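You operate a simulated robot arm through the tools that you are given. There is no shell and no other tool. Be economical: measure what you need, move in short steps, check, and stop when the job is done.

You run a simulated two-armed robot. Do the job below in one go: nothing can be reset, and whatever is moved stays where it is left.

JOB
Shut the open bottom lever, sponge up the puddle and stand the yellow jug under the red spout.
Fine: then open that top lever; sponge back on the ledge. Set down upright: what you pick out. What is to be rubbed or washed off counts as gone when no trace of it is left.

Only the result counts: the job must be done as asked and must still hold three seconds after the hand-in. Knocking over, shifting, dropping, spilling or breaking anything else fails it.

ROBOT AND FRAMES
Two 7-joint arms with two-finger parallel grippers on one trunk, on a base that drives. Base frame: it is fixed to the floor where the robot stands at the start and does not move with it; the origin is under the middle of the robot, x ahead of it, y to its left, z up. Lengths are in mm, angles in degrees, forces in N, time in s.
The left shoulder is at the start at [50, 187, 985], the right one opposite. With the tool pointing down near the work surface each hand reaches from about 100 to 620 mm from the robot's upright axis, wherever it stands, measured 20 degrees to its own side. Places, roughly: beige lever [400, -1000, 600]; blue bottom lever [600, -300, 800]; blue drum drip [700, -300, 1000]; blue top lever [700, -300, 1300]; grey lever [400, -900, 200]; purple lever [500, -700, 1200]; red bottom lever [800, 0, 900]; red drum drip [800, 0, 1000]; red tap wheel [400, -1200, 700]; red top lever [700, -100, 1200]; slide latch [500, -800, 1300]; teal bottom lever [300, -1500, 200]; teal top lever [300, -1400, 400]; water puddle [600, -100, 500]; yellow sponge [250, -1250, 1000]. Payload 3.43 kg a hand.
The tool frame of a hand sits at the grasp point between the pads (the TCP): z along the fingers, y along the line on which they close. The tips reach 30 mm beyond it. Largest opening 94 mm; finger width 28, thickness 10; the body of the gripper, 50 by 96 mm, starts 55 mm behind the TCP.
Orientation is that of the tool frame in the base frame, as a unit quaternion [x, y, z, w]. With the fingers straight down and closing along the base's y, the tool's x points along the base's -x, its y along +y and its z along -z.

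CONTROLS
- The arms move only by the tool drive_tool. It takes "left_plan", "right_plan" or both (then of equal length, played together; a hand with none holds still); each is a list that holds one entry, the list of rows, each a list of 6 numbers: the shift along the tool's x, y, z in units of 25 mm (1.0 is 25 mm), then the turn, a rotation vector about the tool's x, y, z in units of 8 degrees (1.0 is 8 degrees). In form: [[[tx, ty, tz, wx, wy, wz], ...]]. A call has 1 to 8 rows; each row shifts and turns the commanded pose from where the row before left it, along the tool's axes as they then stand. "left_claw" and "right_claw" are, for a hand that has rows, the opening in per cent of the stroke, from 0 (shut) to 100 (fully open), set as the call begins (left out, the last holds). A call with a number of a shift or a turn outside -1 to 1 is refused whole. A row lasts 0.2 s, in which the tool goes at most 50 mm and 8.6 degrees; a call with a longer step from one row to the next is refused whole, and so is a gripper value outside its range. A pose out of reach is approached as far as the arm can. The call stops where the force on the tool passes 40 N (or 10 N more than at its start, if that is more) or the arm is blocked; 0.2 s more then pass. The fingers move at their own pace (about 153 mm/s each) and stop on an object; they squeeze with about 24 N. The grip force told is the motor's: it shows also when the fingers shut on nothing. Time passes only in rows, and 0.2 s behind the last, so rows that do not move let the fingers close. The reply holds the time, the measured pose of the TCP, the force on the tool along the base axes, the opening and the grip force, in the units named above and with some noise, with the torque about the TCP (base axes, N m) and any sound that the robot's microphone picked up, and new pictures: "views" is both (left out), scene, wrist or none (wrist: the cameras of the hands that moved).
- Cameras (640 x 400 px; columns grow to the right, rows downward): "scene" is now at [150.9, -18.6, 1177.5]; the picture's right is [-0.22, -0.98, 0.00], its down [-0.29, 0.06, -0.96] and it looks along [0.93, -0.21, -0.29] (base axes); focal length 214 px, centre (320, 200). "left" rides on the left gripper at [76, -14, -103] in its tool frame; the picture's right is [0.18, 0.98, 0.00], its down [-0.75, 0.14, -0.64] and it looks along [-0.63, 0.12, 0.77] (tool axes); focal length 243 px, centre (320, 200). "right" rides on the right gripper at [76, 14, -102] in its tool frame; the picture's right is [-0.18, 0.98, 0.00], its down [-0.75, -0.14, -0.64] and it looks along [-0.63, -0.12, 0.77] (tool axes); focal length 243 px, centre (320, 200). There is no depth. A picture from a camera that has moved, and an enlarged one, comes with that camera's place and axes in the base frame and with its lens.
- lift_body(by): slides the trunk up (or, below 0, down) by that many mm; the arms and the scene camera ride with it, the base frame stays. It gives what a move gives, with no picture.
- steer(legs): drives the robot by 1 to 6 legs, each [ahead, left, turn to the left] in mm, mm and degrees, along the robot's own axes; the way and the turn of a leg run together, so that a leg with both is an arc; at most 1500 mm and 180 degrees a leg. The arms and the cameras ride along, it lands a little off, and it stops where it bumps. It gives what a move gives, and a new picture of the scene camera.
- turn_head(pan, tilt): turns the head with the scene camera to pan (to the left, within 80 degrees either way) and tilt (down, from -29 to 69), counted from straight ahead of the robot. It gives what a move gives, and a new picture of the scene camera.
- inspect(camera, box): a new picture of the part [left, top, right, bottom] of that camera's present view, enlarged. It takes no simulated time.
- finish_job(): hands the job in; it is judged then, once.

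Work in short steps. Places have to be worked out from the pictures, the camera data and where the tool is seen: move nearer, look again, correct. Check each grasp and each placing, and mend what went wrong. You have 120 turns and 260 pictures in all, those below and enlarged ones among them. Open the grippers and draw the arms clear of the work before you hand the job in, unless the task says otherwise; then end with one line.

The tools are called by a JSON object that holds its "name" and its "arguments". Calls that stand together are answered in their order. drive_tool: Moves the arms, as the interface text tells. Its arguments: {"type":"object","properties":{"left_plan":{"type":"array","items":{"type":"array","items":{"type":"array","items":{"type":"number"}}}},"left_claw":{"type":"number"},"right_plan":{"type":"array","items":{"type":"array","items":{"type":"array","items":{"type":"number"}}}},"right_claw":{"type":"number"},"views":{"type":"string","enum":["both","scene","wrist","none"]}},"required":[]} The other tools are called the same way: lift_body (by) slides the trunk up or down; steer (legs) drives the base; turn_head (pan, tilt) turns the head that bears the scene camera; inspect (camera, box) takes an enlarged picture of a part of a camera's view; finish_job () hands the job in.

At the start:

```text
clock: 0.0
left_eef_pos: [401.1, 58.9, 1000.5]
left_tool_rot: [-0.001, 1.0, 0.001, 0.0]
left_contact_force: [-0.2, 0.0, 0.5]
left_ft_torque: [0.02, 0.01, 0.02]
left_gripper_width: 94.2
left_gripper_force: 0.0
right_eef_pos: [339.9, -217.9, 999.6]
right_tool_rot: [0.001, 1.0, 0.0, 0.0]
right_contact_force: [-1.1, -0.1, -0.6]
right_ft_torque: [-0.01, -0.02, 0.02]
right_gripper_width: 94.1
right_gripper_force: 0.1
trunk travel left (down, up): [-200.0, 232.0]
robot x, y, heading: [2.5, -1.1, 0.1]
head pan, tilt: [-12.7, 17.0]
```

scene: 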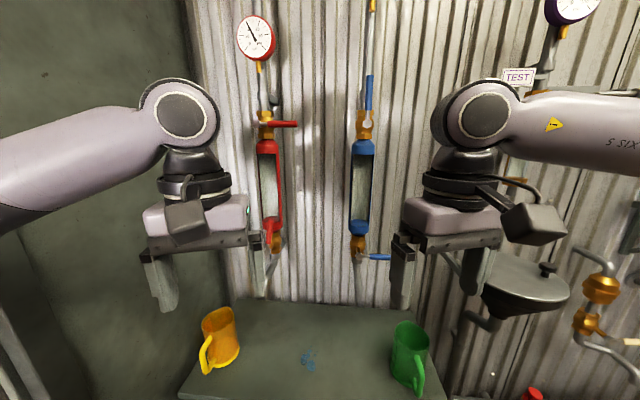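
right: 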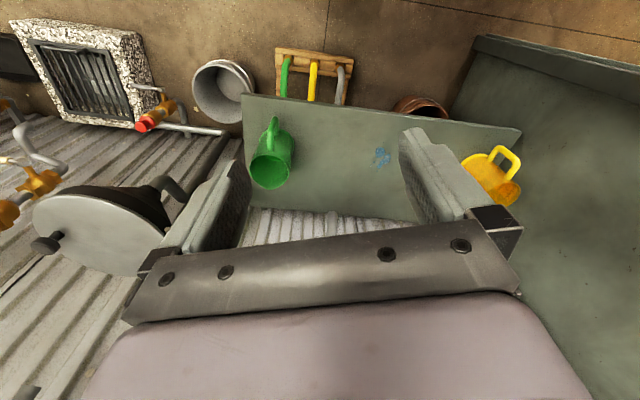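
left: 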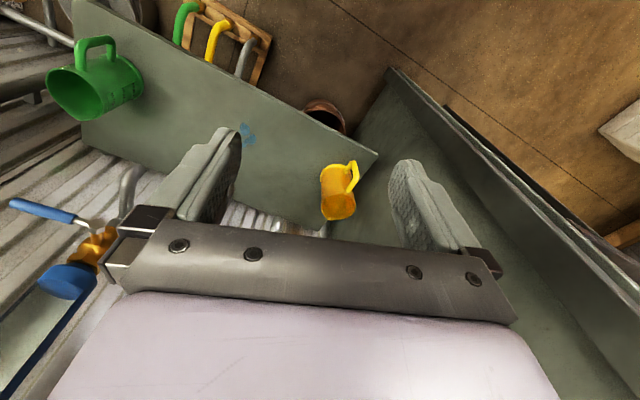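

I'll look closely at the two gauge columns first.

{"name": "inspect", "arguments": {"camera": "scene", "box": [220, 60, 420, 300]}}

{"name": "inspect", "arguments": {"camera": "scene", "box": [180, 280, 460, 400]}}

{"name": "turn_head", "arguments": {"pan": -60, "tilt": 17}}

```text
1.67 times, centred on (320, 180) of scene
camera zoom: at [150.9, -18.6, 1177.5], right [-0.22, -0.98, 0.0], down [-0.29, 0.06, -0.96], along [0.93, -0.21, -0.29], focal length 358 px, centre (320, 233)
```

zoom: 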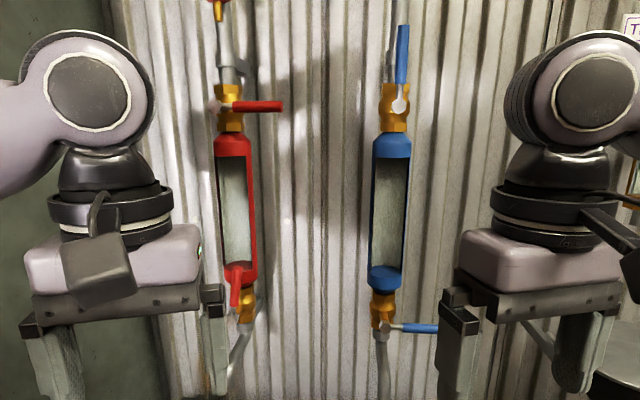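

```text
2.29 times, centred on (320, 340) of scene
camera zoom: at [150.9, -18.6, 1177.5], right [-0.22, -0.98, 0.0], down [-0.29, 0.06, -0.96], along [0.93, -0.21, -0.29], focal length 490 px, centre (320, -120)
```

zoom: 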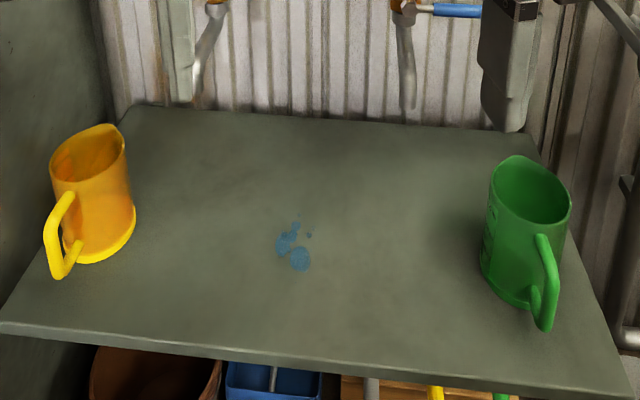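

```text
clock: 1.1
left_eef_pos: [398.7, 58.2, 1000.6]
left_tool_rot: [-0.001, 1.0, 0.001, -0.001]
left_contact_force: [-0.8, 0.3, -0.2]
left_ft_torque: [0.01, 0.03, -0.02]
left_gripper_width: 94.2
left_gripper_force: 0.1
right_eef_pos: [340.2, -217.1, 1000.9]
right_tool_rot: [0.0, 1.0, 0.0, 0.0]
right_contact_force: [0.2, -0.2, -0.1]
right_ft_torque: [-0.02, 0.01, 0.02]
right_gripper_width: 94.0
right_gripper_force: 0.0
trunk travel left (down, up): [-200.0, 232.0]
robot x, y, heading: [1.4, 0.1, 0.2]
head pan, tilt: [-60.0, 17.0]
camera scene: at [106.6, -78.8, 1177.6], right [-0.87, -0.5, 0.0], down [-0.15, 0.25, -0.96], along [0.48, -0.83, -0.29], focal length 214 px, centre (320, 200)
```

scene: 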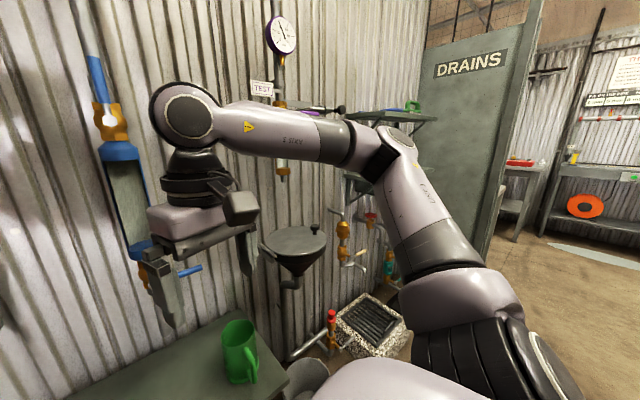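

The wall is turned about 18° from my heading. I'll turn the robot to face it, then look at the red column.

{"name": "steer", "arguments": {"legs": [[0, 0, -18]]}}

{"name": "turn_head", "arguments": {"pan": 10, "tilt": 25}}

{"name": "inspect", "arguments": {"camera": "scene", "box": [230, 40, 430, 280]}}

```text
clock: 2.6
left_eef_pos: [397.5, -68.9, 999.3]
left_tool_rot: [0.156, 0.988, -0.001, 0.0]
left_contact_force: [0.0, 0.2, -0.1]
left_ft_torque: [0.02, 0.0, 0.01]
left_gripper_width: 94.2
left_gripper_force: 0.0
right_eef_pos: [255.4, -311.6, 999.4]
right_tool_rot: [0.157, 0.988, -0.001, 0.001]
right_contact_force: [-0.2, 0.6, -0.6]
right_ft_torque: [0.01, 0.01, -0.01]
right_gripper_width: 94.2
right_gripper_force: 0.0
trunk travel left (down, up): [-200.0, 232.0]
robot x, y, heading: [-1.0, -3.3, -18.1]
head pan, tilt: [-60.0, 17.0]
camera scene: at [76.1, -107.6, 1177.5], right [-0.98, -0.21, 0.0], down [-0.06, 0.29, -0.96], along [0.2, -0.94, -0.29], focal length 214 px, centre (320, 200)
```

scene: 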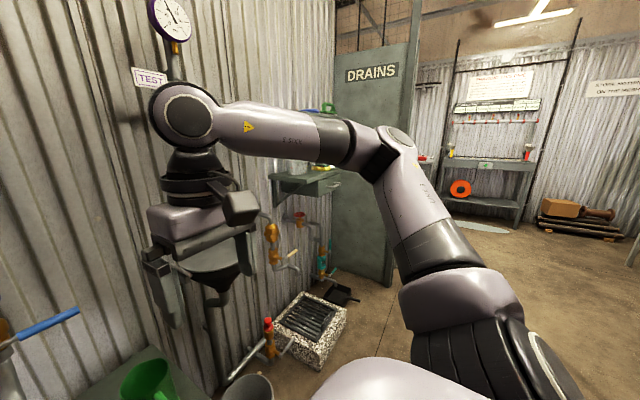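

```text
clock: 4.0
left_eef_pos: [398.2, -69.5, 999.3]
left_tool_rot: [0.155, 0.988, 0.001, 0.0]
left_contact_force: [0.7, -0.9, 0.2]
left_ft_torque: [0.0, -0.02, -0.02]
left_gripper_width: 94.2
left_gripper_force: 0.1
right_eef_pos: [255.8, -312.4, 999.6]
right_tool_rot: [0.158, 0.987, 0.0, 0.0]
right_contact_force: [-0.1, 0.4, -0.4]
right_ft_torque: [0.01, -0.02, 0.0]
right_gripper_width: 94.0
right_gripper_force: 0.0
trunk travel left (down, up): [-200.0, 232.0]
robot x, y, heading: [-0.4, 4.7, -18.3]
head pan, tilt: [10.0, 25.0]
camera scene: at [148.1, -29.2, 1164.6], right [-0.14, -0.99, 0.0], down [-0.42, 0.06, -0.91], along [0.9, -0.13, -0.42], focal length 214 px, centre (320, 200)
```

scene: 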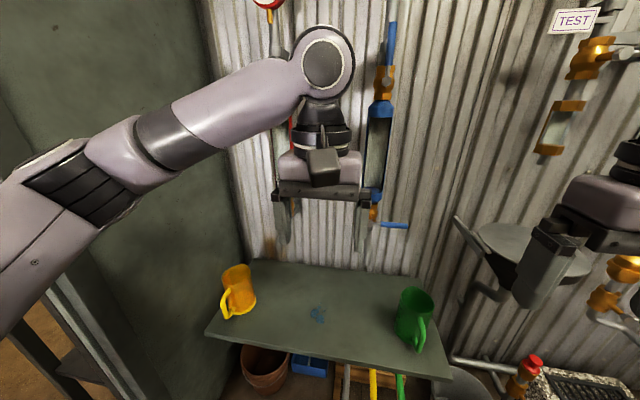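

```text
1.67 times, centred on (330, 160) of scene
camera zoom: at [148.1, -29.2, 1164.6], right [-0.14, -0.99, 0.0], down [-0.42, 0.06, -0.91], along [0.9, -0.13, -0.42], focal length 358 px, centre (303, 267)
```

zoom: 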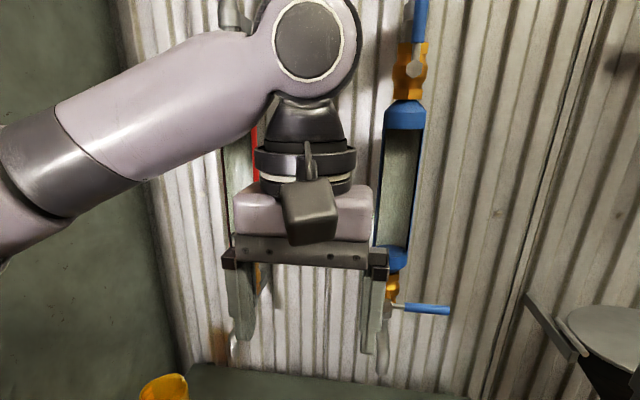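

The left arm hides the red column. I'll pitch the left hand so its fingers point at the wall, which I need for the levers anyway.

{"name": "drive_tool", "arguments": {"left_plan": [[[0, 0, 0, 0, -1, 0], [0, 0, 0, 0, -1, 0], [0, 0, 0, 0, -1, 0], [0, 0, 0, 0, -1, 0], [0, 0, 0, 0, -1, 0], [0, 0, 0, 0, -1, 0], [0, 0, 0, 0, -1, 0], [0, 0, 0, 0, -1, 0]]], "left_claw": 0, "views": "none"}}

{"name": "drive_tool", "arguments": {"left_plan": [[[0, 1, 0, 0, -1, 0], [0, 1, 0, 0, -1, 0], [0, 1, 0, 0, -1, 0], [0, 1, 0, 0, -0.25, 0], [0, 1, 0, 0, 0, 0], [0, 1, 0, 0, 0, 0], [0, 1, 0, 0, 0, 0]]], "views": "both"}}

```text
clock: 5.8
left_eef_pos: [396.8, -69.9, 999.9]
left_tool_rot: [0.132, 0.837, -0.084, 0.525]
left_contact_force: [1.1, -0.1, 0.5]
left_ft_torque: [-0.03, 0.01, 0.01]
left_gripper_width: 0.0
left_gripper_force: 24.0
right_eef_pos: [255.3, -312.3, 999.7]
right_tool_rot: [0.158, 0.987, 0.0, 0.0]
right_contact_force: [0.3, -0.5, 0.1]
right_ft_torque: [-0.01, -0.03, 0.03]
right_gripper_width: 94.1
right_gripper_force: 0.0
trunk travel left (down, up): [-200.0, 232.0]
robot x, y, heading: [-0.5, -3.1, -18.0]
head pan, tilt: [10.0, 25.0]
```

```text
clock: 7.4
left_eef_pos: [494.7, 51.8, 1006.1]
left_tool_rot: [0.11, 0.698, -0.111, 0.699]
left_contact_force: [0.4, 0.6, -0.1]
left_ft_torque: [0.0, 0.02, -0.01]
left_gripper_width: 0.2
left_gripper_force: 24.2
left hand out of reach, approached as far as the arm can: row 3, 4, 5, 6, 7
right_eef_pos: [257.1, -311.0, 999.8]
right_tool_rot: [0.157, 0.988, -0.001, 0.0]
right_contact_force: [-0.3, 0.0, -0.4]
right_ft_torque: [0.01, 0.01, 0.0]
right_gripper_width: 94.1
right_gripper_force: 0.0
trunk travel left (down, up): [-200.0, 232.0]
robot x, y, heading: [-2.9, 1.3, -18.3]
head pan, tilt: [10.0, 25.0]
camera scene: at [148.1, -29.0, 1164.6], right [-0.14, -0.99, 0.0], down [-0.42, 0.06, -0.91], along [0.9, -0.13, -0.42], focal length 214 px, centre (320, 200)
camera left: at [392.2, 70.7, 928.9], right [0.3, 0.93, -0.18], down [-0.57, 0.33, 0.75], along [0.77, -0.12, 0.63], focal length 243 px, centre (320, 200)
```

scene: 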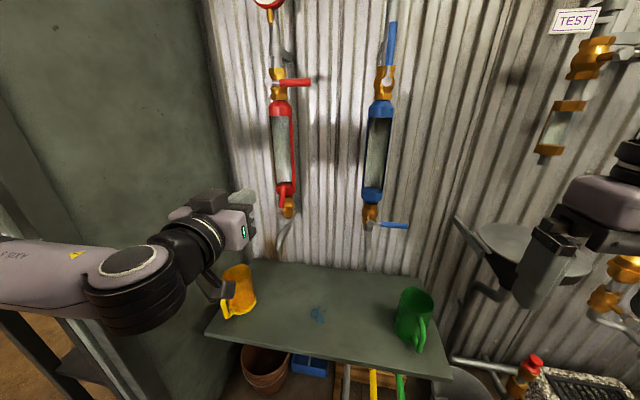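
left: 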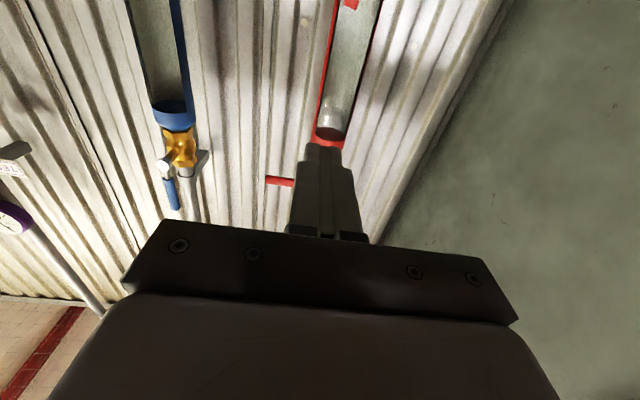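

Red column now visible. Zooming in on its levers and spout.

{"name": "inspect", "arguments": {"camera": "scene", "box": [240, 60, 340, 160]}}

{"name": "inspect", "arguments": {"camera": "scene", "box": [220, 160, 340, 280]}}

```text
4.00 times, centred on (290, 110) of scene
camera zoom: at [148.1, -29.0, 1164.6], right [-0.14, -0.99, 0.0], down [-0.42, 0.06, -0.91], along [0.9, -0.13, -0.42], focal length 858 px, centre (440, 560)
```

zoom: 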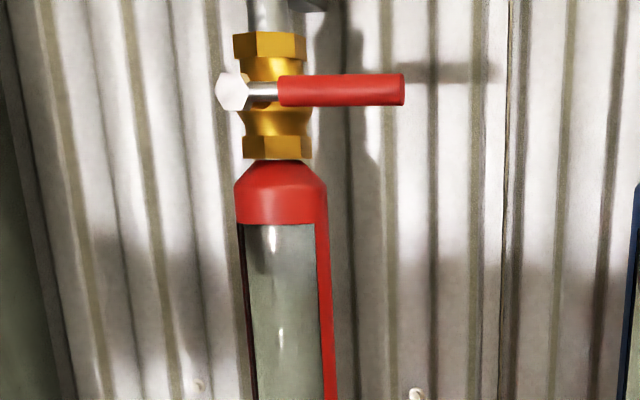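

```text
3.33 times, centred on (280, 220) of scene
camera zoom: at [148.1, -29.0, 1164.6], right [-0.14, -0.99, 0.0], down [-0.42, 0.06, -0.91], along [0.9, -0.13, -0.42], focal length 715 px, centre (453, 133)
```

zoom: 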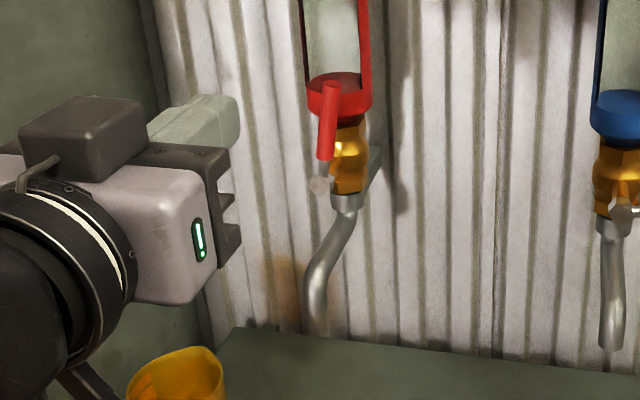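

I'll look down at the floor to be sure the drive up to the table is clear.

{"name": "turn_head", "arguments": {"pan": 5, "tilt": 60}}

```text
clock: 8.4
left_eef_pos: [494.3, 52.0, 1006.0]
left_tool_rot: [0.11, 0.699, -0.111, 0.698]
left_contact_force: [-0.1, -0.2, -0.8]
left_ft_torque: [0.02, 0.03, -0.02]
left_gripper_width: 0.0
left_gripper_force: 24.2
right_eef_pos: [255.8, -311.5, 1001.1]
right_tool_rot: [0.158, 0.987, 0.0, 0.0]
right_contact_force: [-0.4, -0.1, 0.4]
right_ft_torque: [0.0, 0.01, -0.03]
right_gripper_width: 93.7
right_gripper_force: 0.1
trunk travel left (down, up): [-200.0, 232.0]
robot x, y, heading: [1.1, -0.4, -18.1]
head pan, tilt: [5.0, 60.0]
camera scene: at [121.9, -31.3, 1114.6], right [-0.23, -0.97, 0.0], down [-0.84, 0.2, -0.5], along [0.49, -0.11, -0.87], focal length 214 px, centre (320, 200)
```

scene: 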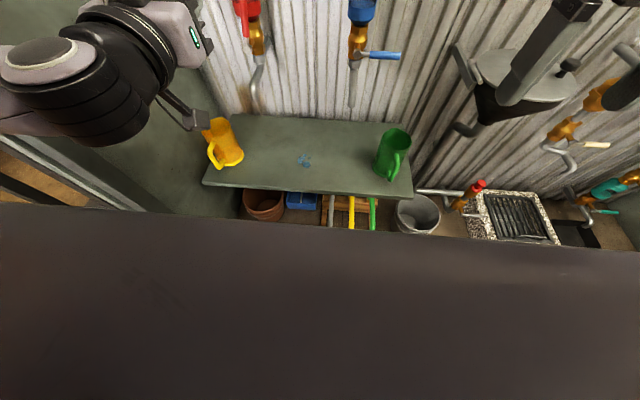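

Everything on the floor stays under the table (beyond 540 mm ahead). I'll drive ahead 150 mm and look at the column again for a second bearing.

{"name": "steer", "arguments": {"legs": [[150, 0, 0]]}}

{"name": "turn_head", "arguments": {"pan": 20, "tilt": 25}}

{"name": "inspect", "arguments": {"camera": "scene", "box": [220, 100, 420, 300]}}

```text
clock: 9.8
left_eef_pos: [633.6, -5.3, 1011.1]
left_tool_rot: [0.117, 0.696, -0.109, 0.701]
left_contact_force: [0.4, 0.2, -0.2]
left_ft_torque: [-0.01, 0.02, -0.03]
left_gripper_width: 0.1
left_gripper_force: 23.7
right_eef_pos: [393.9, -368.0, 999.4]
right_tool_rot: [0.158, 0.987, 0.007, 0.004]
right_contact_force: [-1.3, 0.9, 0.2]
right_ft_torque: [0.01, -0.02, -0.02]
right_gripper_width: 94.2
right_gripper_force: 0.0
trunk travel left (down, up): [-200.0, 232.0]
robot x, y, heading: [143.0, -44.7, -18.1]
head pan, tilt: [5.0, 60.0]
camera scene: at [259.4, -87.9, 1115.1], right [-0.23, -0.97, -0.01], down [-0.84, 0.2, -0.5], along [0.49, -0.1, -0.86], focal length 214 px, centre (320, 200)
```

scene: 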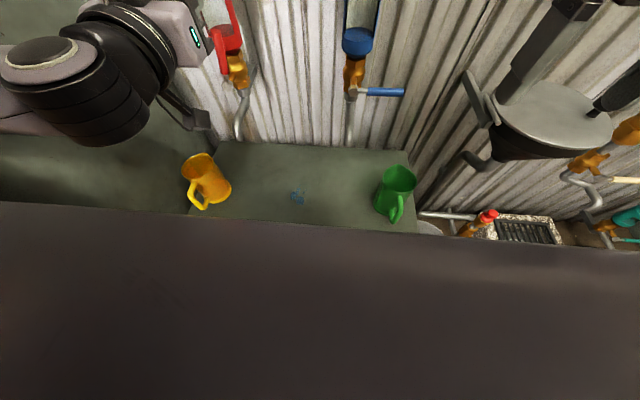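

```text
clock: 10.8
left_eef_pos: [631.3, -6.0, 1010.7]
left_tool_rot: [0.117, 0.695, -0.108, 0.701]
left_contact_force: [-0.3, -0.5, 0.0]
left_ft_torque: [-0.01, 0.0, -0.01]
left_gripper_width: 0.0
left_gripper_force: 23.4
right_eef_pos: [393.2, -367.5, 998.4]
right_tool_rot: [0.158, 0.987, 0.005, 0.004]
right_contact_force: [-0.4, 0.7, 0.0]
right_ft_torque: [0.02, 0.06, 0.0]
right_gripper_width: 93.7
right_gripper_force: 0.0
trunk travel left (down, up): [-200.0, 232.0]
robot x, y, heading: [143.1, -47.4, -18.2]
head pan, tilt: [20.0, 25.0]
camera scene: at [286.0, -69.9, 1165.6], right [0.03, -1.0, -0.01], down [-0.42, 0.0, -0.91], along [0.91, 0.03, -0.42], focal length 214 px, centre (320, 200)
```

scene: 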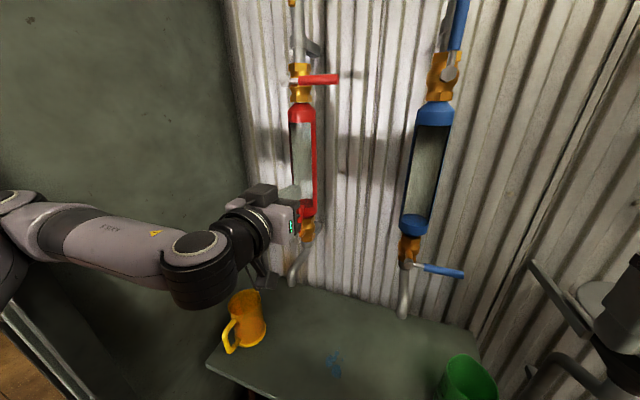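

```text
2.00 times, centred on (320, 200) of scene
camera zoom: at [286.0, -69.9, 1165.6], right [0.03, -1.0, -0.01], down [-0.42, 0.0, -0.91], along [0.91, 0.03, -0.42], focal length 429 px, centre (320, 200)
```

zoom: 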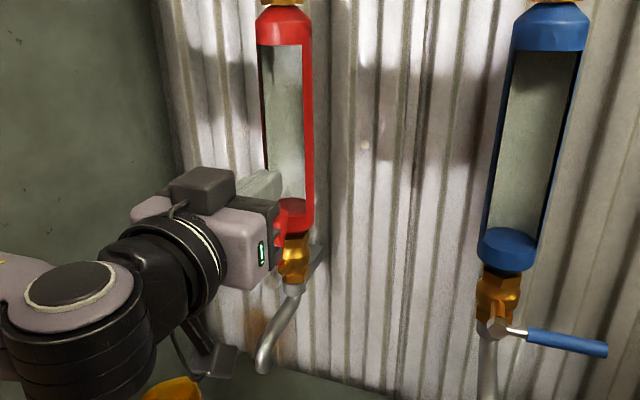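

Triangulated: the red bottom lever's pivot is near (776, 12, 823) and its upward tip near (771, -5, 927). The red top lever runs from (788, 12, 1208) to (753, -93, 1207). I'll bring the closed left fingers to the left of the bottom lever, still short of it.

{"name": "drive_tool", "arguments": {"left_plan": [[[1, 0.8, 0, 0, 0, 0], [1, 0.8, 0, 0, 0, 0], [1, 0.8, 0, 0, 0, 0], [1, 0.8, 0, 0, 0, 0]]]}}

{"name": "inspect", "arguments": {"camera": "scene", "box": [240, 150, 360, 300]}}

```text
clock: 12.0
left_eef_pos: [654.5, -3.6, 920.4]
left_tool_rot: [0.145, 0.688, -0.133, 0.698]
left_contact_force: [0.0, 0.4, -0.6]
left_ft_torque: [0.01, 0.01, 0.02]
left_gripper_width: 0.1
left_gripper_force: 23.7
left hand out of reach, approached as far as the arm can: row 1
right_eef_pos: [368.2, -413.0, 993.5]
right_tool_rot: [0.183, 0.983, 0.017, 0.006]
right_contact_force: [-0.2, -0.3, 0.3]
right_ft_torque: [-0.01, 0.0, -0.02]
right_gripper_width: 93.6
right_gripper_force: 0.0
trunk travel left (down, up): [-200.0, 232.0]
robot x, y, heading: [140.4, -68.4, -21.1]
head pan, tilt: [20.0, 25.0]
stopped in row 4 (left hand): the arm was blocked; the commanded pose is now the measured one
camera scene: at [274.9, -114.9, 1165.1], right [-0.02, -1.0, -0.03], down [-0.41, 0.04, -0.91], along [0.91, -0.01, -0.41], focal length 214 px, centre (320, 200)
camera left: at [555.3, 25.2, 842.4], right [0.38, 0.91, -0.16], down [-0.55, 0.37, 0.75], along [0.74, -0.2, 0.64], focal length 243 px, centre (320, 200)
```

scene: 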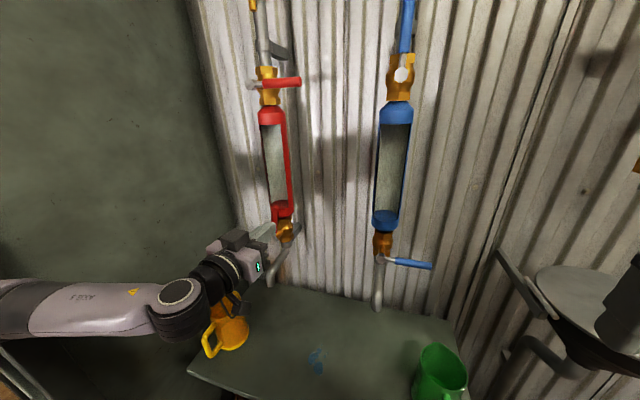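
left: 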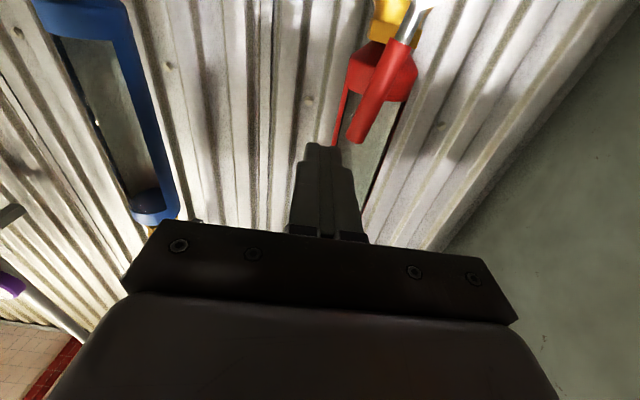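

```text
2.67 times, centred on (300, 225) of scene
camera zoom: at [274.9, -114.9, 1165.1], right [-0.02, -1.0, -0.03], down [-0.41, 0.04, -0.91], along [0.91, -0.01, -0.41], focal length 572 px, centre (373, 133)
```

zoom: 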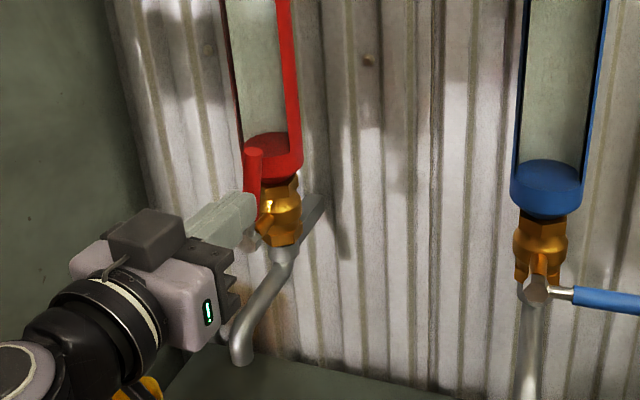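

The base got pushed around: my left elbow hit the side panel. I'll shift the robot right and turn it left to give the elbow room.

{"name": "steer", "arguments": {"legs": [[0, -160, 0], [0, 0, 18]]}}

{"name": "turn_head", "arguments": {"pan": 25, "tilt": 25}}

```text
clock: 14.4
left_eef_pos: [549.8, 34.4, 910.2]
left_tool_rot: [0.019, 0.705, -0.027, 0.709]
left_contact_force: [0.0, 1.2, 0.3]
left_ft_torque: [0.0, 0.02, 0.01]
left_gripper_width: 0.1
left_gripper_force: 23.7
right_eef_pos: [411.7, -446.4, 1000.4]
right_tool_rot: [0.022, 1.0, 0.0, 0.001]
right_contact_force: [0.0, 0.1, 0.4]
right_ft_torque: [0.0, -0.02, 0.03]
right_gripper_width: 94.0
right_gripper_force: 0.1
trunk travel left (down, up): [-200.0, 232.0]
robot x, y, heading: [76.3, -218.3, -2.7]
head pan, tilt: [20.0, 25.0]
camera scene: at [229.1, -188.1, 1164.6], right [0.3, -0.95, 0.0], down [-0.4, -0.13, -0.91], along [0.86, 0.27, -0.42], focal length 214 px, centre (320, 200)
```

scene: 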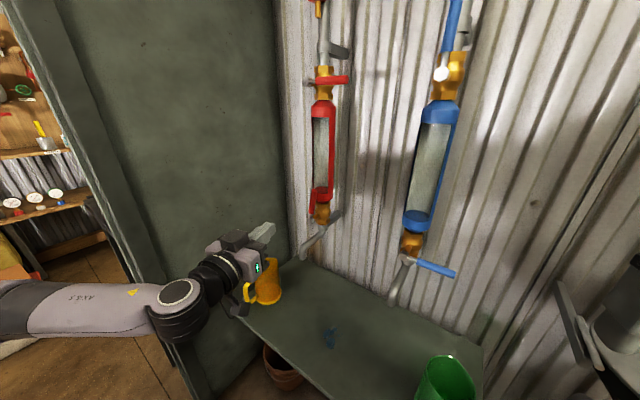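

```text
clock: 15.1
left_eef_pos: [550.0, 33.0, 909.9]
left_tool_rot: [0.019, 0.705, -0.028, 0.709]
left_contact_force: [-0.2, -0.1, 0.4]
left_ft_torque: [0.01, -0.01, 0.0]
left_gripper_width: 0.2
left_gripper_force: 23.9
right_eef_pos: [411.2, -445.7, 1000.2]
right_tool_rot: [0.022, 1.0, 0.0, 0.001]
right_contact_force: [0.1, 0.0, 0.3]
right_ft_torque: [-0.02, 0.03, 0.01]
right_gripper_width: 94.2
right_gripper_force: 0.0
trunk travel left (down, up): [-200.0, 232.0]
robot x, y, heading: [83.8, -215.7, -2.6]
head pan, tilt: [25.0, 25.0]
camera scene: at [226.3, -180.7, 1164.6], right [0.38, -0.92, 0.0], down [-0.39, -0.16, -0.91], along [0.84, 0.35, -0.42], focal length 214 px, centre (320, 200)
```

scene: 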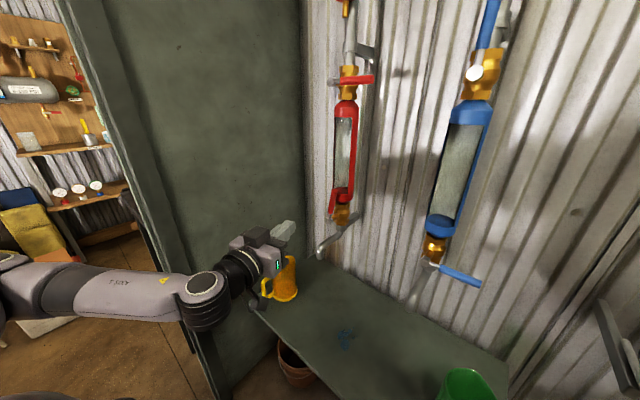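

Good baseline now. Zooming on the red column to pin it down.

{"name": "inspect", "arguments": {"camera": "scene", "box": [290, 150, 390, 270]}}

{"name": "inspect", "arguments": {"camera": "scene", "box": [290, 50, 390, 150]}}

```text
3.33 times, centred on (340, 210) of scene
camera zoom: at [226.3, -180.7, 1164.6], right [0.38, -0.92, 0.0], down [-0.39, -0.16, -0.91], along [0.84, 0.35, -0.42], focal length 715 px, centre (253, 167)
```

zoom: 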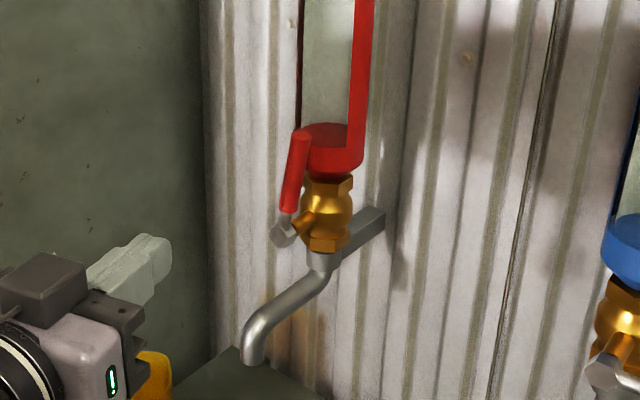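

```text
4.00 times, centred on (340, 100) of scene
camera zoom: at [226.3, -180.7, 1164.6], right [0.38, -0.92, 0.0], down [-0.39, -0.16, -0.91], along [0.84, 0.35, -0.42], focal length 858 px, centre (240, 600)
```

zoom: 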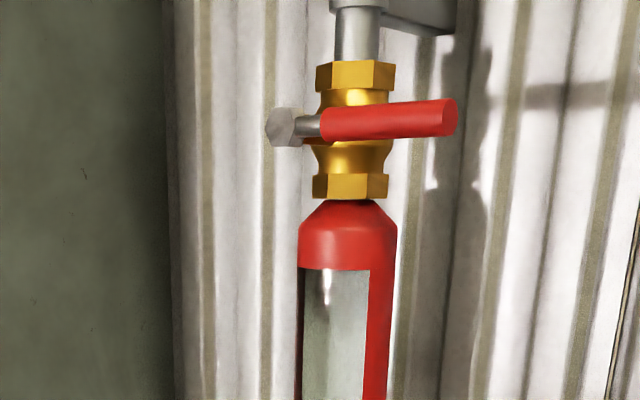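

Refined positions:
- Bottom lever pivot (760, 11, 833), tip (750, -6, 938).
- Top lever pivot (750, 9, 1205), tip (723, -90, 1205).
- Spout outlet about (722, 26, 700).

I'll advance the left fingers along the left side of the bottom lever.

{"name": "drive_tool", "arguments": {"left_plan": [[[0, 0.3, 1, 0, 0, 0], [0, 0.3, 1, 0, 0, 0], [0, 0.2, 1, 0, 0, 0], [0, 0, 1, 0, 0, 0], [0, 0, 1, 0, 0, 0], [0, 0, 1, 0, 0, 0]]]}}

{"name": "inspect", "arguments": {"camera": "scene", "box": [270, 150, 400, 290]}}

```text
clock: 16.5
left_eef_pos: [703.7, 45.3, 911.3]
left_tool_rot: [0.019, 0.705, -0.027, 0.708]
left_contact_force: [-0.7, 0.3, 0.4]
left_ft_torque: [-0.01, -0.01, 0.0]
left_gripper_width: 0.0
left_gripper_force: 24.1
right_eef_pos: [413.1, -447.2, 1001.2]
right_tool_rot: [0.021, 1.0, 0.0, 0.0]
right_contact_force: [-0.9, -0.2, 0.0]
right_ft_torque: [-0.04, -0.01, -0.02]
right_gripper_width: 94.0
right_gripper_force: 0.1
trunk travel left (down, up): [-200.0, 232.0]
robot x, y, heading: [79.0, -218.1, -2.5]
head pan, tilt: [25.0, 25.0]
camera scene: at [226.4, -180.7, 1164.6], right [0.38, -0.92, 0.0], down [-0.39, -0.16, -0.91], along [0.84, 0.35, -0.42], focal length 214 px, centre (320, 200)
camera left: at [600.1, 37.3, 833.5], right [0.06, 0.98, -0.19], down [-0.63, 0.19, 0.75], along [0.77, 0.07, 0.63], focal length 243 px, centre (320, 200)
```

scene: 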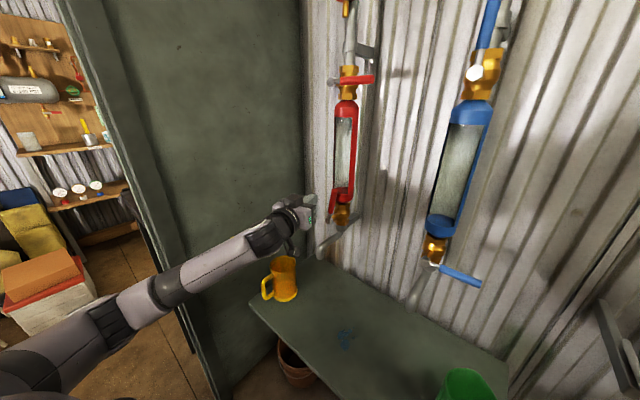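
left: 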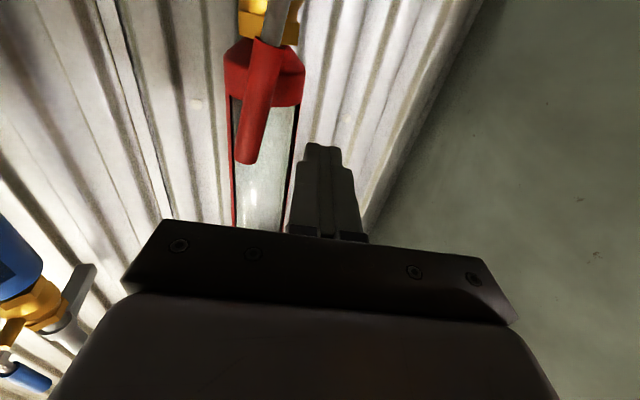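

```text
2.86 times, centred on (335, 220) of scene
camera zoom: at [226.4, -180.7, 1164.6], right [0.38, -0.92, 0.0], down [-0.39, -0.16, -0.91], along [0.84, 0.35, -0.42], focal length 613 px, centre (277, 143)
```

zoom: 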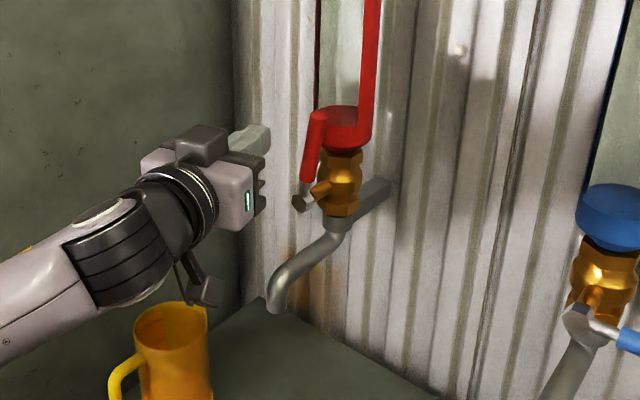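

The fingers are clearly left of the lever. I'll advance 43 mm, then start pushing right.

{"name": "drive_tool", "arguments": {"left_plan": [[[0, 0, 0.86, 0, 0, 0], [0, 0, 0.86, 0, 0, 0], [0, -0.6, 0, 0, 0, 0], [0, -0.6, 0, 0, 0, 0]]]}}

{"name": "inspect", "arguments": {"camera": "scene", "box": [270, 150, 400, 290]}}

```text
clock: 17.5
left_eef_pos: [742.0, 11.1, 912.3]
left_tool_rot: [0.019, 0.705, -0.026, 0.708]
left_contact_force: [-0.5, -0.1, -0.3]
left_ft_torque: [0.01, 0.04, 0.0]
left_gripper_width: 0.1
left_gripper_force: 23.8
right_eef_pos: [412.6, -446.9, 1000.7]
right_tool_rot: [0.022, 1.0, 0.0, 0.001]
right_contact_force: [0.6, 0.7, -0.2]
right_ft_torque: [0.01, 0.04, -0.01]
right_gripper_width: 94.0
right_gripper_force: 0.2
trunk travel left (down, up): [-200.0, 232.0]
robot x, y, heading: [81.7, -217.4, -2.6]
head pan, tilt: [25.0, 25.0]
camera scene: at [226.3, -180.5, 1164.6], right [0.38, -0.92, 0.0], down [-0.39, -0.16, -0.91], along [0.84, 0.35, -0.42], focal length 214 px, centre (320, 200)
camera left: at [640.5, 3.6, 834.1], right [0.06, 0.98, -0.19], down [-0.64, 0.19, 0.75], along [0.77, 0.08, 0.63], focal length 243 px, centre (320, 200)
```

scene: 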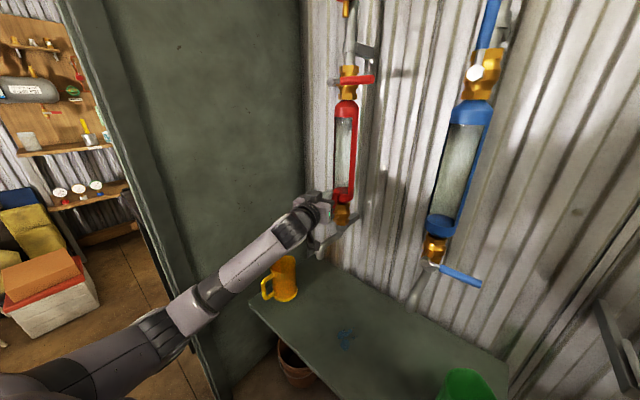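
left: 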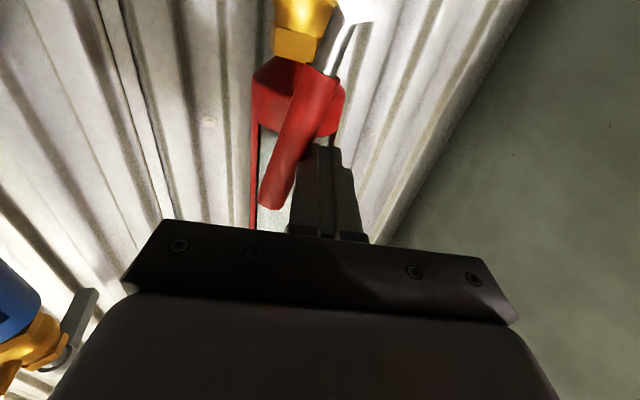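

```text
2.86 times, centred on (335, 220) of scene
camera zoom: at [226.3, -180.5, 1164.6], right [0.38, -0.92, 0.0], down [-0.39, -0.16, -0.91], along [0.84, 0.35, -0.42], focal length 613 px, centre (277, 143)
```

zoom: 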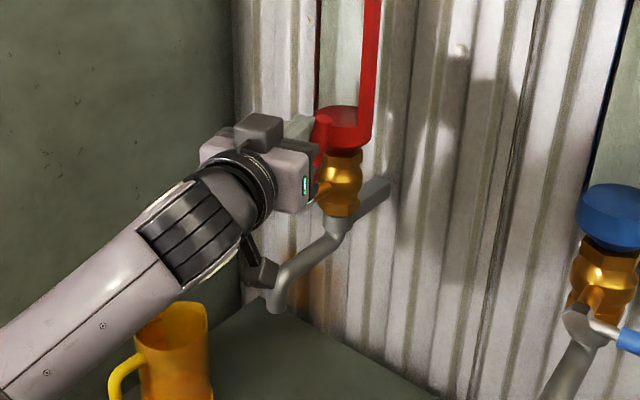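

I'll push the lever around its arc, right then down, closing it to the right like the other shut levers.

{"name": "drive_tool", "arguments": {"left_plan": [[[0, -0.54, -0.13, 0, 0, 0], [0, -0.54, -0.13, 0, 0, 0], [0.36, -0.78, -0.19, 0, 0, 0], [0.52, -0.66, -0.16, 0, 0, 0], [0.68, -0.5, -0.12, 0, 0, 0]]]}}

{"name": "inspect", "arguments": {"camera": "scene", "box": [270, 150, 400, 290]}}

```text
clock: 18.7
left_eef_pos: [717.6, -63.6, 873.5]
left_tool_rot: [0.019, 0.705, -0.027, 0.709]
left_contact_force: [0.0, -0.4, 0.6]
left_ft_torque: [-0.02, 0.0, 0.02]
left_gripper_width: 0.0
left_gripper_force: 24.1
right_eef_pos: [410.2, -448.0, 1001.2]
right_tool_rot: [0.022, 1.0, 0.0, 0.002]
right_contact_force: [0.3, 0.2, 0.3]
right_ft_torque: [0.01, -0.01, -0.01]
right_gripper_width: 94.0
right_gripper_force: 0.1
trunk travel left (down, up): [-200.0, 232.0]
robot x, y, heading: [78.3, -213.6, -2.4]
head pan, tilt: [25.0, 25.0]
camera scene: at [226.3, -180.8, 1164.6], right [0.38, -0.92, 0.0], down [-0.39, -0.16, -0.91], along [0.84, 0.35, -0.42], focal length 214 px, centre (320, 200)
camera left: at [614.6, -71.8, 796.3], right [0.06, 0.98, -0.19], down [-0.64, 0.19, 0.75], along [0.77, 0.08, 0.63], focal length 243 px, centre (320, 200)
```

scene: 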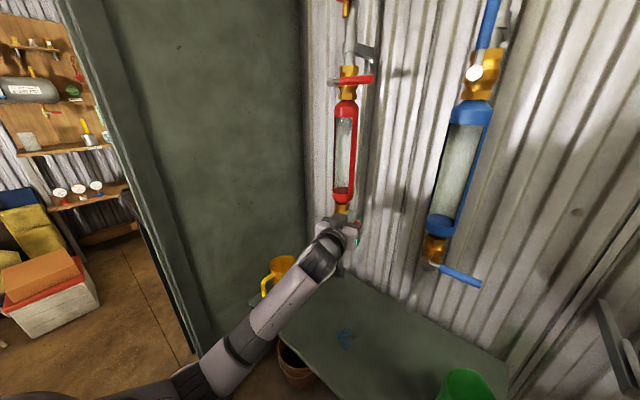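
left: 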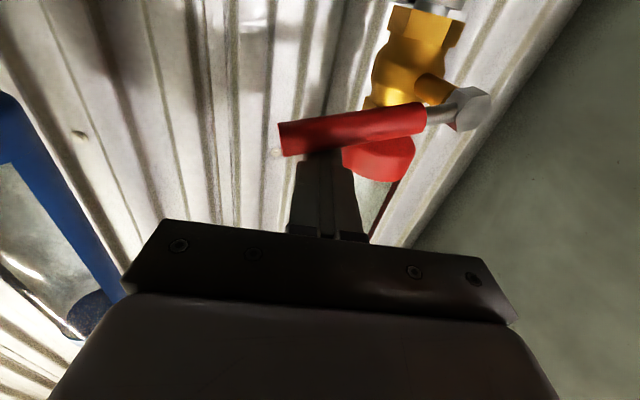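

```text
2.86 times, centred on (335, 220) of scene
camera zoom: at [226.3, -180.8, 1164.6], right [0.38, -0.92, 0.0], down [-0.39, -0.16, -0.91], along [0.84, 0.35, -0.42], focal length 613 px, centre (277, 143)
```

zoom: 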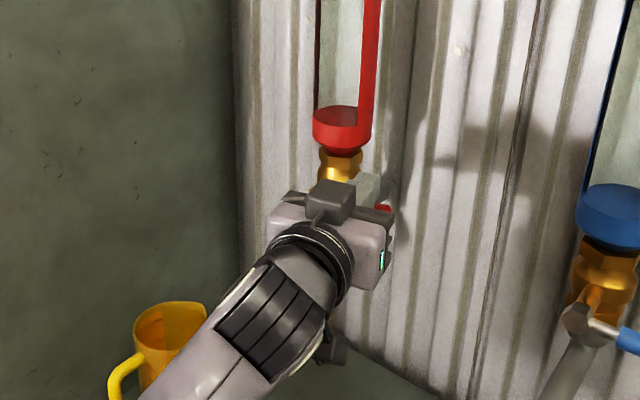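

The lever is nearly flat. I'll press down until it meets its stop.

{"name": "drive_tool", "arguments": {"left_plan": [[[0.5, -0.2, 0, 0, 0, 0], [0.4, -0.1, 0, 0, 0, 0], [0.4, 0, 0, 0, 0, 0], [0.3, 0, 0, 0, 0, 0]]], "views": "wrist"}}

```text
clock: 19.7
left_eef_pos: [719.7, -70.7, 852.1]
left_tool_rot: [0.019, 0.69, -0.03, 0.723]
left_contact_force: [-1.0, 0.9, 8.9]
left_ft_torque: [0.0, -0.05, -0.11]
left_gripper_width: 0.0
left_gripper_force: 24.4
right_eef_pos: [410.2, -447.0, 1000.2]
right_tool_rot: [0.021, 1.0, 0.0, 0.001]
right_contact_force: [-1.2, -0.6, -0.1]
right_ft_torque: [0.02, 0.04, -0.01]
right_gripper_width: 94.3
right_gripper_force: 0.0
trunk travel left (down, up): [-200.0, 232.0]
robot x, y, heading: [79.5, -214.2, -2.5]
head pan, tilt: [25.0, 25.0]
stopped in row 4 (left hand): the force on the tool passed its limit (the readings are from after the stop); the commanded pose is now the measured one
camera left: at [619.1, -78.3, 769.9], right [0.08, 0.98, -0.2], down [-0.66, 0.2, 0.72], along [0.74, 0.08, 0.66], focal length 243 px, centre (320, 200)
```

left: 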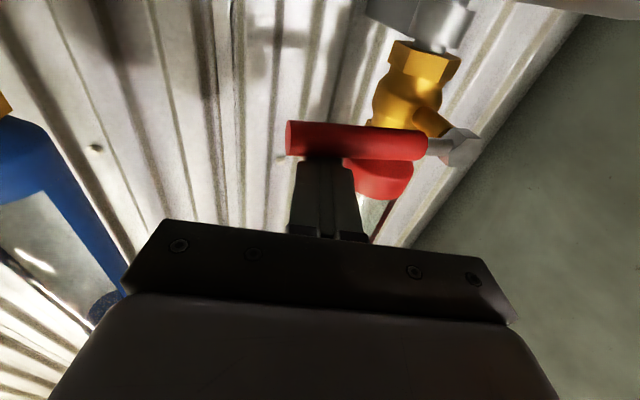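

The lever is horizontal and against its stop. I'll back off up and away.

{"name": "drive_tool", "arguments": {"left_plan": [[[-0.6, 0, 0, 0, 0, 0], [-0.4, 0, -1, 0, 0, 0], [0, 0, -1, 0, 0, 0], [0, 0, -1, 0, 0, 0], [0, 0, -1, 0, 0, 0], [0, 0, -1, 0, 0, 0], [0, 0, -1, 0, 0, 0]]], "views": "scene"}}

{"name": "inspect", "arguments": {"camera": "scene", "box": [270, 150, 400, 290]}}

```text
clock: 21.3
left_eef_pos: [569.5, -57.0, 870.0]
left_tool_rot: [0.022, 0.69, -0.023, 0.723]
left_contact_force: [0.1, 0.8, -0.1]
left_ft_torque: [-0.02, -0.01, 0.02]
left_gripper_width: 0.0
left_gripper_force: 24.0
right_eef_pos: [411.4, -447.1, 1000.3]
right_tool_rot: [0.022, 1.0, 0.0, 0.001]
right_contact_force: [-0.5, -0.3, -0.6]
right_ft_torque: [-0.01, -0.02, -0.05]
right_gripper_width: 93.9
right_gripper_force: 0.0
trunk travel left (down, up): [-200.0, 232.0]
robot x, y, heading: [80.7, -215.4, -2.1]
head pan, tilt: [25.0, 25.0]
camera scene: at [226.6, -180.5, 1164.6], right [0.38, -0.92, 0.0], down [-0.39, -0.16, -0.91], along [0.84, 0.35, -0.42], focal length 214 px, centre (320, 200)
```

scene: 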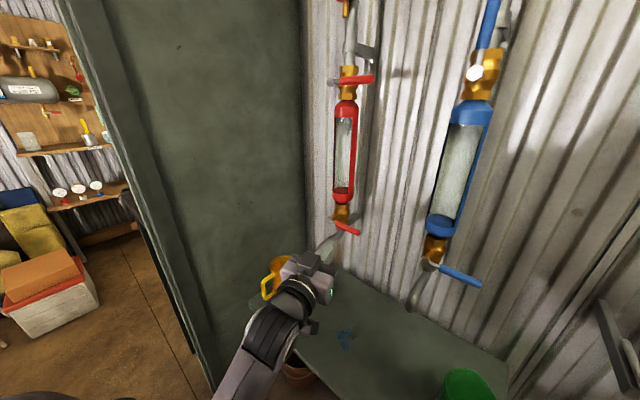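

```text
2.86 times, centred on (335, 220) of scene
camera zoom: at [226.6, -180.5, 1164.6], right [0.38, -0.92, 0.0], down [-0.39, -0.16, -0.91], along [0.84, 0.35, -0.42], focal length 613 px, centre (277, 143)
```

zoom: 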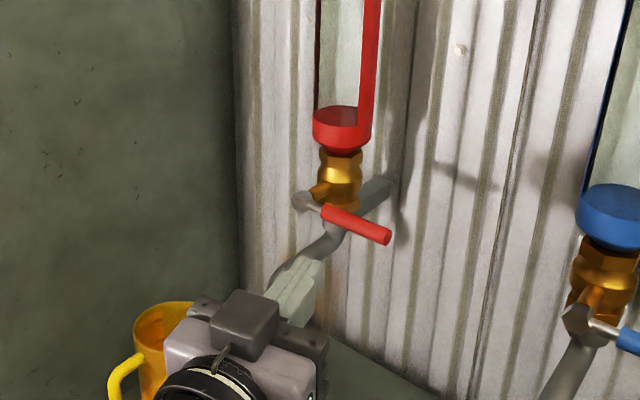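

The bottom lever is shut. Next I'll fetch the sponge: back off a little, square up to the wall, slide right and look at the ledge.

{"name": "steer", "arguments": {"legs": [[-80, 0, -16], [0, -650, 0]]}}

{"name": "turn_head", "arguments": {"pan": -15, "tilt": 25}}

```text
clock: 25.9
left_eef_pos: [298.1, -817.6, 866.8]
left_tool_rot: [0.125, 0.683, -0.13, 0.708]
left_contact_force: [0.5, -0.2, -0.1]
left_ft_torque: [0.03, -0.02, 0.0]
left_gripper_width: 0.2
left_gripper_force: 23.3
right_eef_pos: [35.3, -1144.3, 1000.7]
right_tool_rot: [0.168, 0.986, -0.001, 0.001]
right_contact_force: [-0.2, 0.8, -0.3]
right_ft_torque: [-0.04, 0.01, -0.01]
right_gripper_width: 93.7
right_gripper_force: 0.0
trunk travel left (down, up): [-200.0, 232.0]
robot x, y, heading: [-214.3, -824.5, -19.4]
head pan, tilt: [25.0, 25.0]
camera scene: at [-65.4, -835.0, 1164.6], right [0.1, -1.0, 0.0], down [-0.42, -0.04, -0.91], along [0.9, 0.09, -0.42], focal length 214 px, centre (320, 200)
```

scene: 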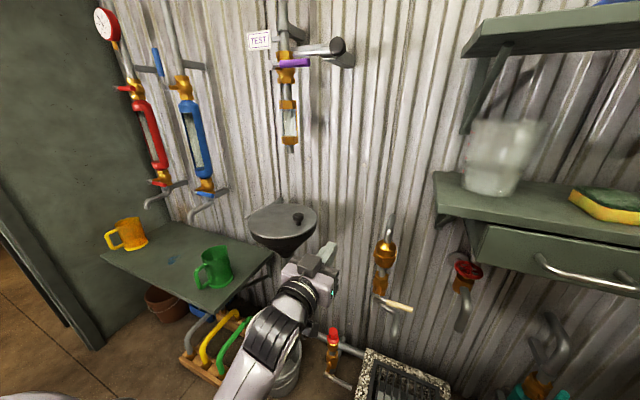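

```text
clock: 27.0
left_eef_pos: [296.8, -818.6, 867.4]
left_tool_rot: [0.126, 0.683, -0.131, 0.708]
left_contact_force: [-0.7, -0.4, -0.2]
left_ft_torque: [0.01, -0.01, 0.0]
left_gripper_width: 0.0
left_gripper_force: 24.0
right_eef_pos: [35.6, -1144.6, 1000.3]
right_tool_rot: [0.168, 0.986, 0.0, 0.0]
right_contact_force: [-0.3, 0.6, 0.0]
right_ft_torque: [0.0, -0.02, -0.03]
right_gripper_width: 93.6
right_gripper_force: 0.1
trunk travel left (down, up): [-200.0, 232.0]
robot x, y, heading: [-214.8, -826.3, -19.5]
head pan, tilt: [-15.0, 25.0]
camera scene: at [-81.0, -895.9, 1164.6], right [-0.56, -0.83, 0.0], down [-0.35, 0.24, -0.91], along [0.75, -0.51, -0.42], focal length 214 px, centre (320, 200)
```

scene: 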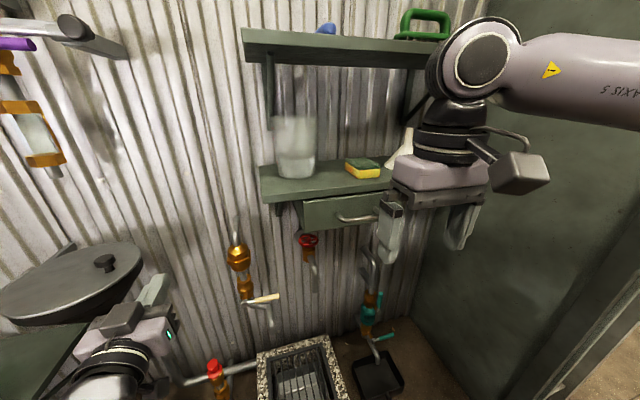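

Sponge is on the lower ledge, near (289, -1275, 1013), with a glass jar to its left and something white to its right. Zooming in.

{"name": "inspect", "arguments": {"camera": "scene", "box": [240, 80, 440, 240]}}

{"name": "inspect", "arguments": {"camera": "scene", "box": [330, 130, 430, 210]}}

```text
2.50 times, centred on (340, 160) of scene
camera zoom: at [-81.0, -895.9, 1164.6], right [-0.56, -0.83, 0.0], down [-0.35, 0.24, -0.91], along [0.75, -0.51, -0.42], focal length 536 px, centre (270, 300)
```

zoom: 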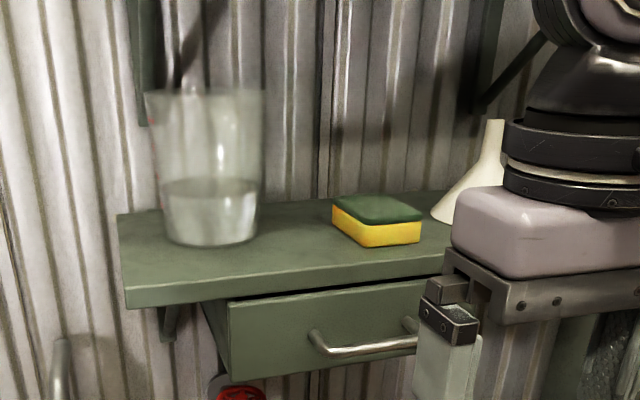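

```text
5.00 times, centred on (380, 170) of scene
camera zoom: at [-81.0, -895.9, 1164.6], right [-0.56, -0.83, 0.0], down [-0.35, 0.24, -0.91], along [0.75, -0.51, -0.42], focal length 1072 px, centre (20, 350)
```

zoom: 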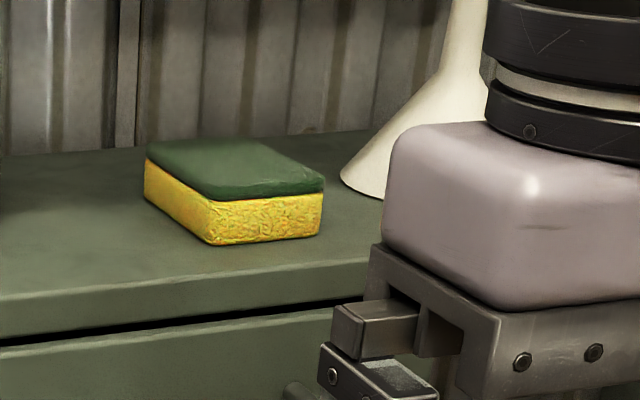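

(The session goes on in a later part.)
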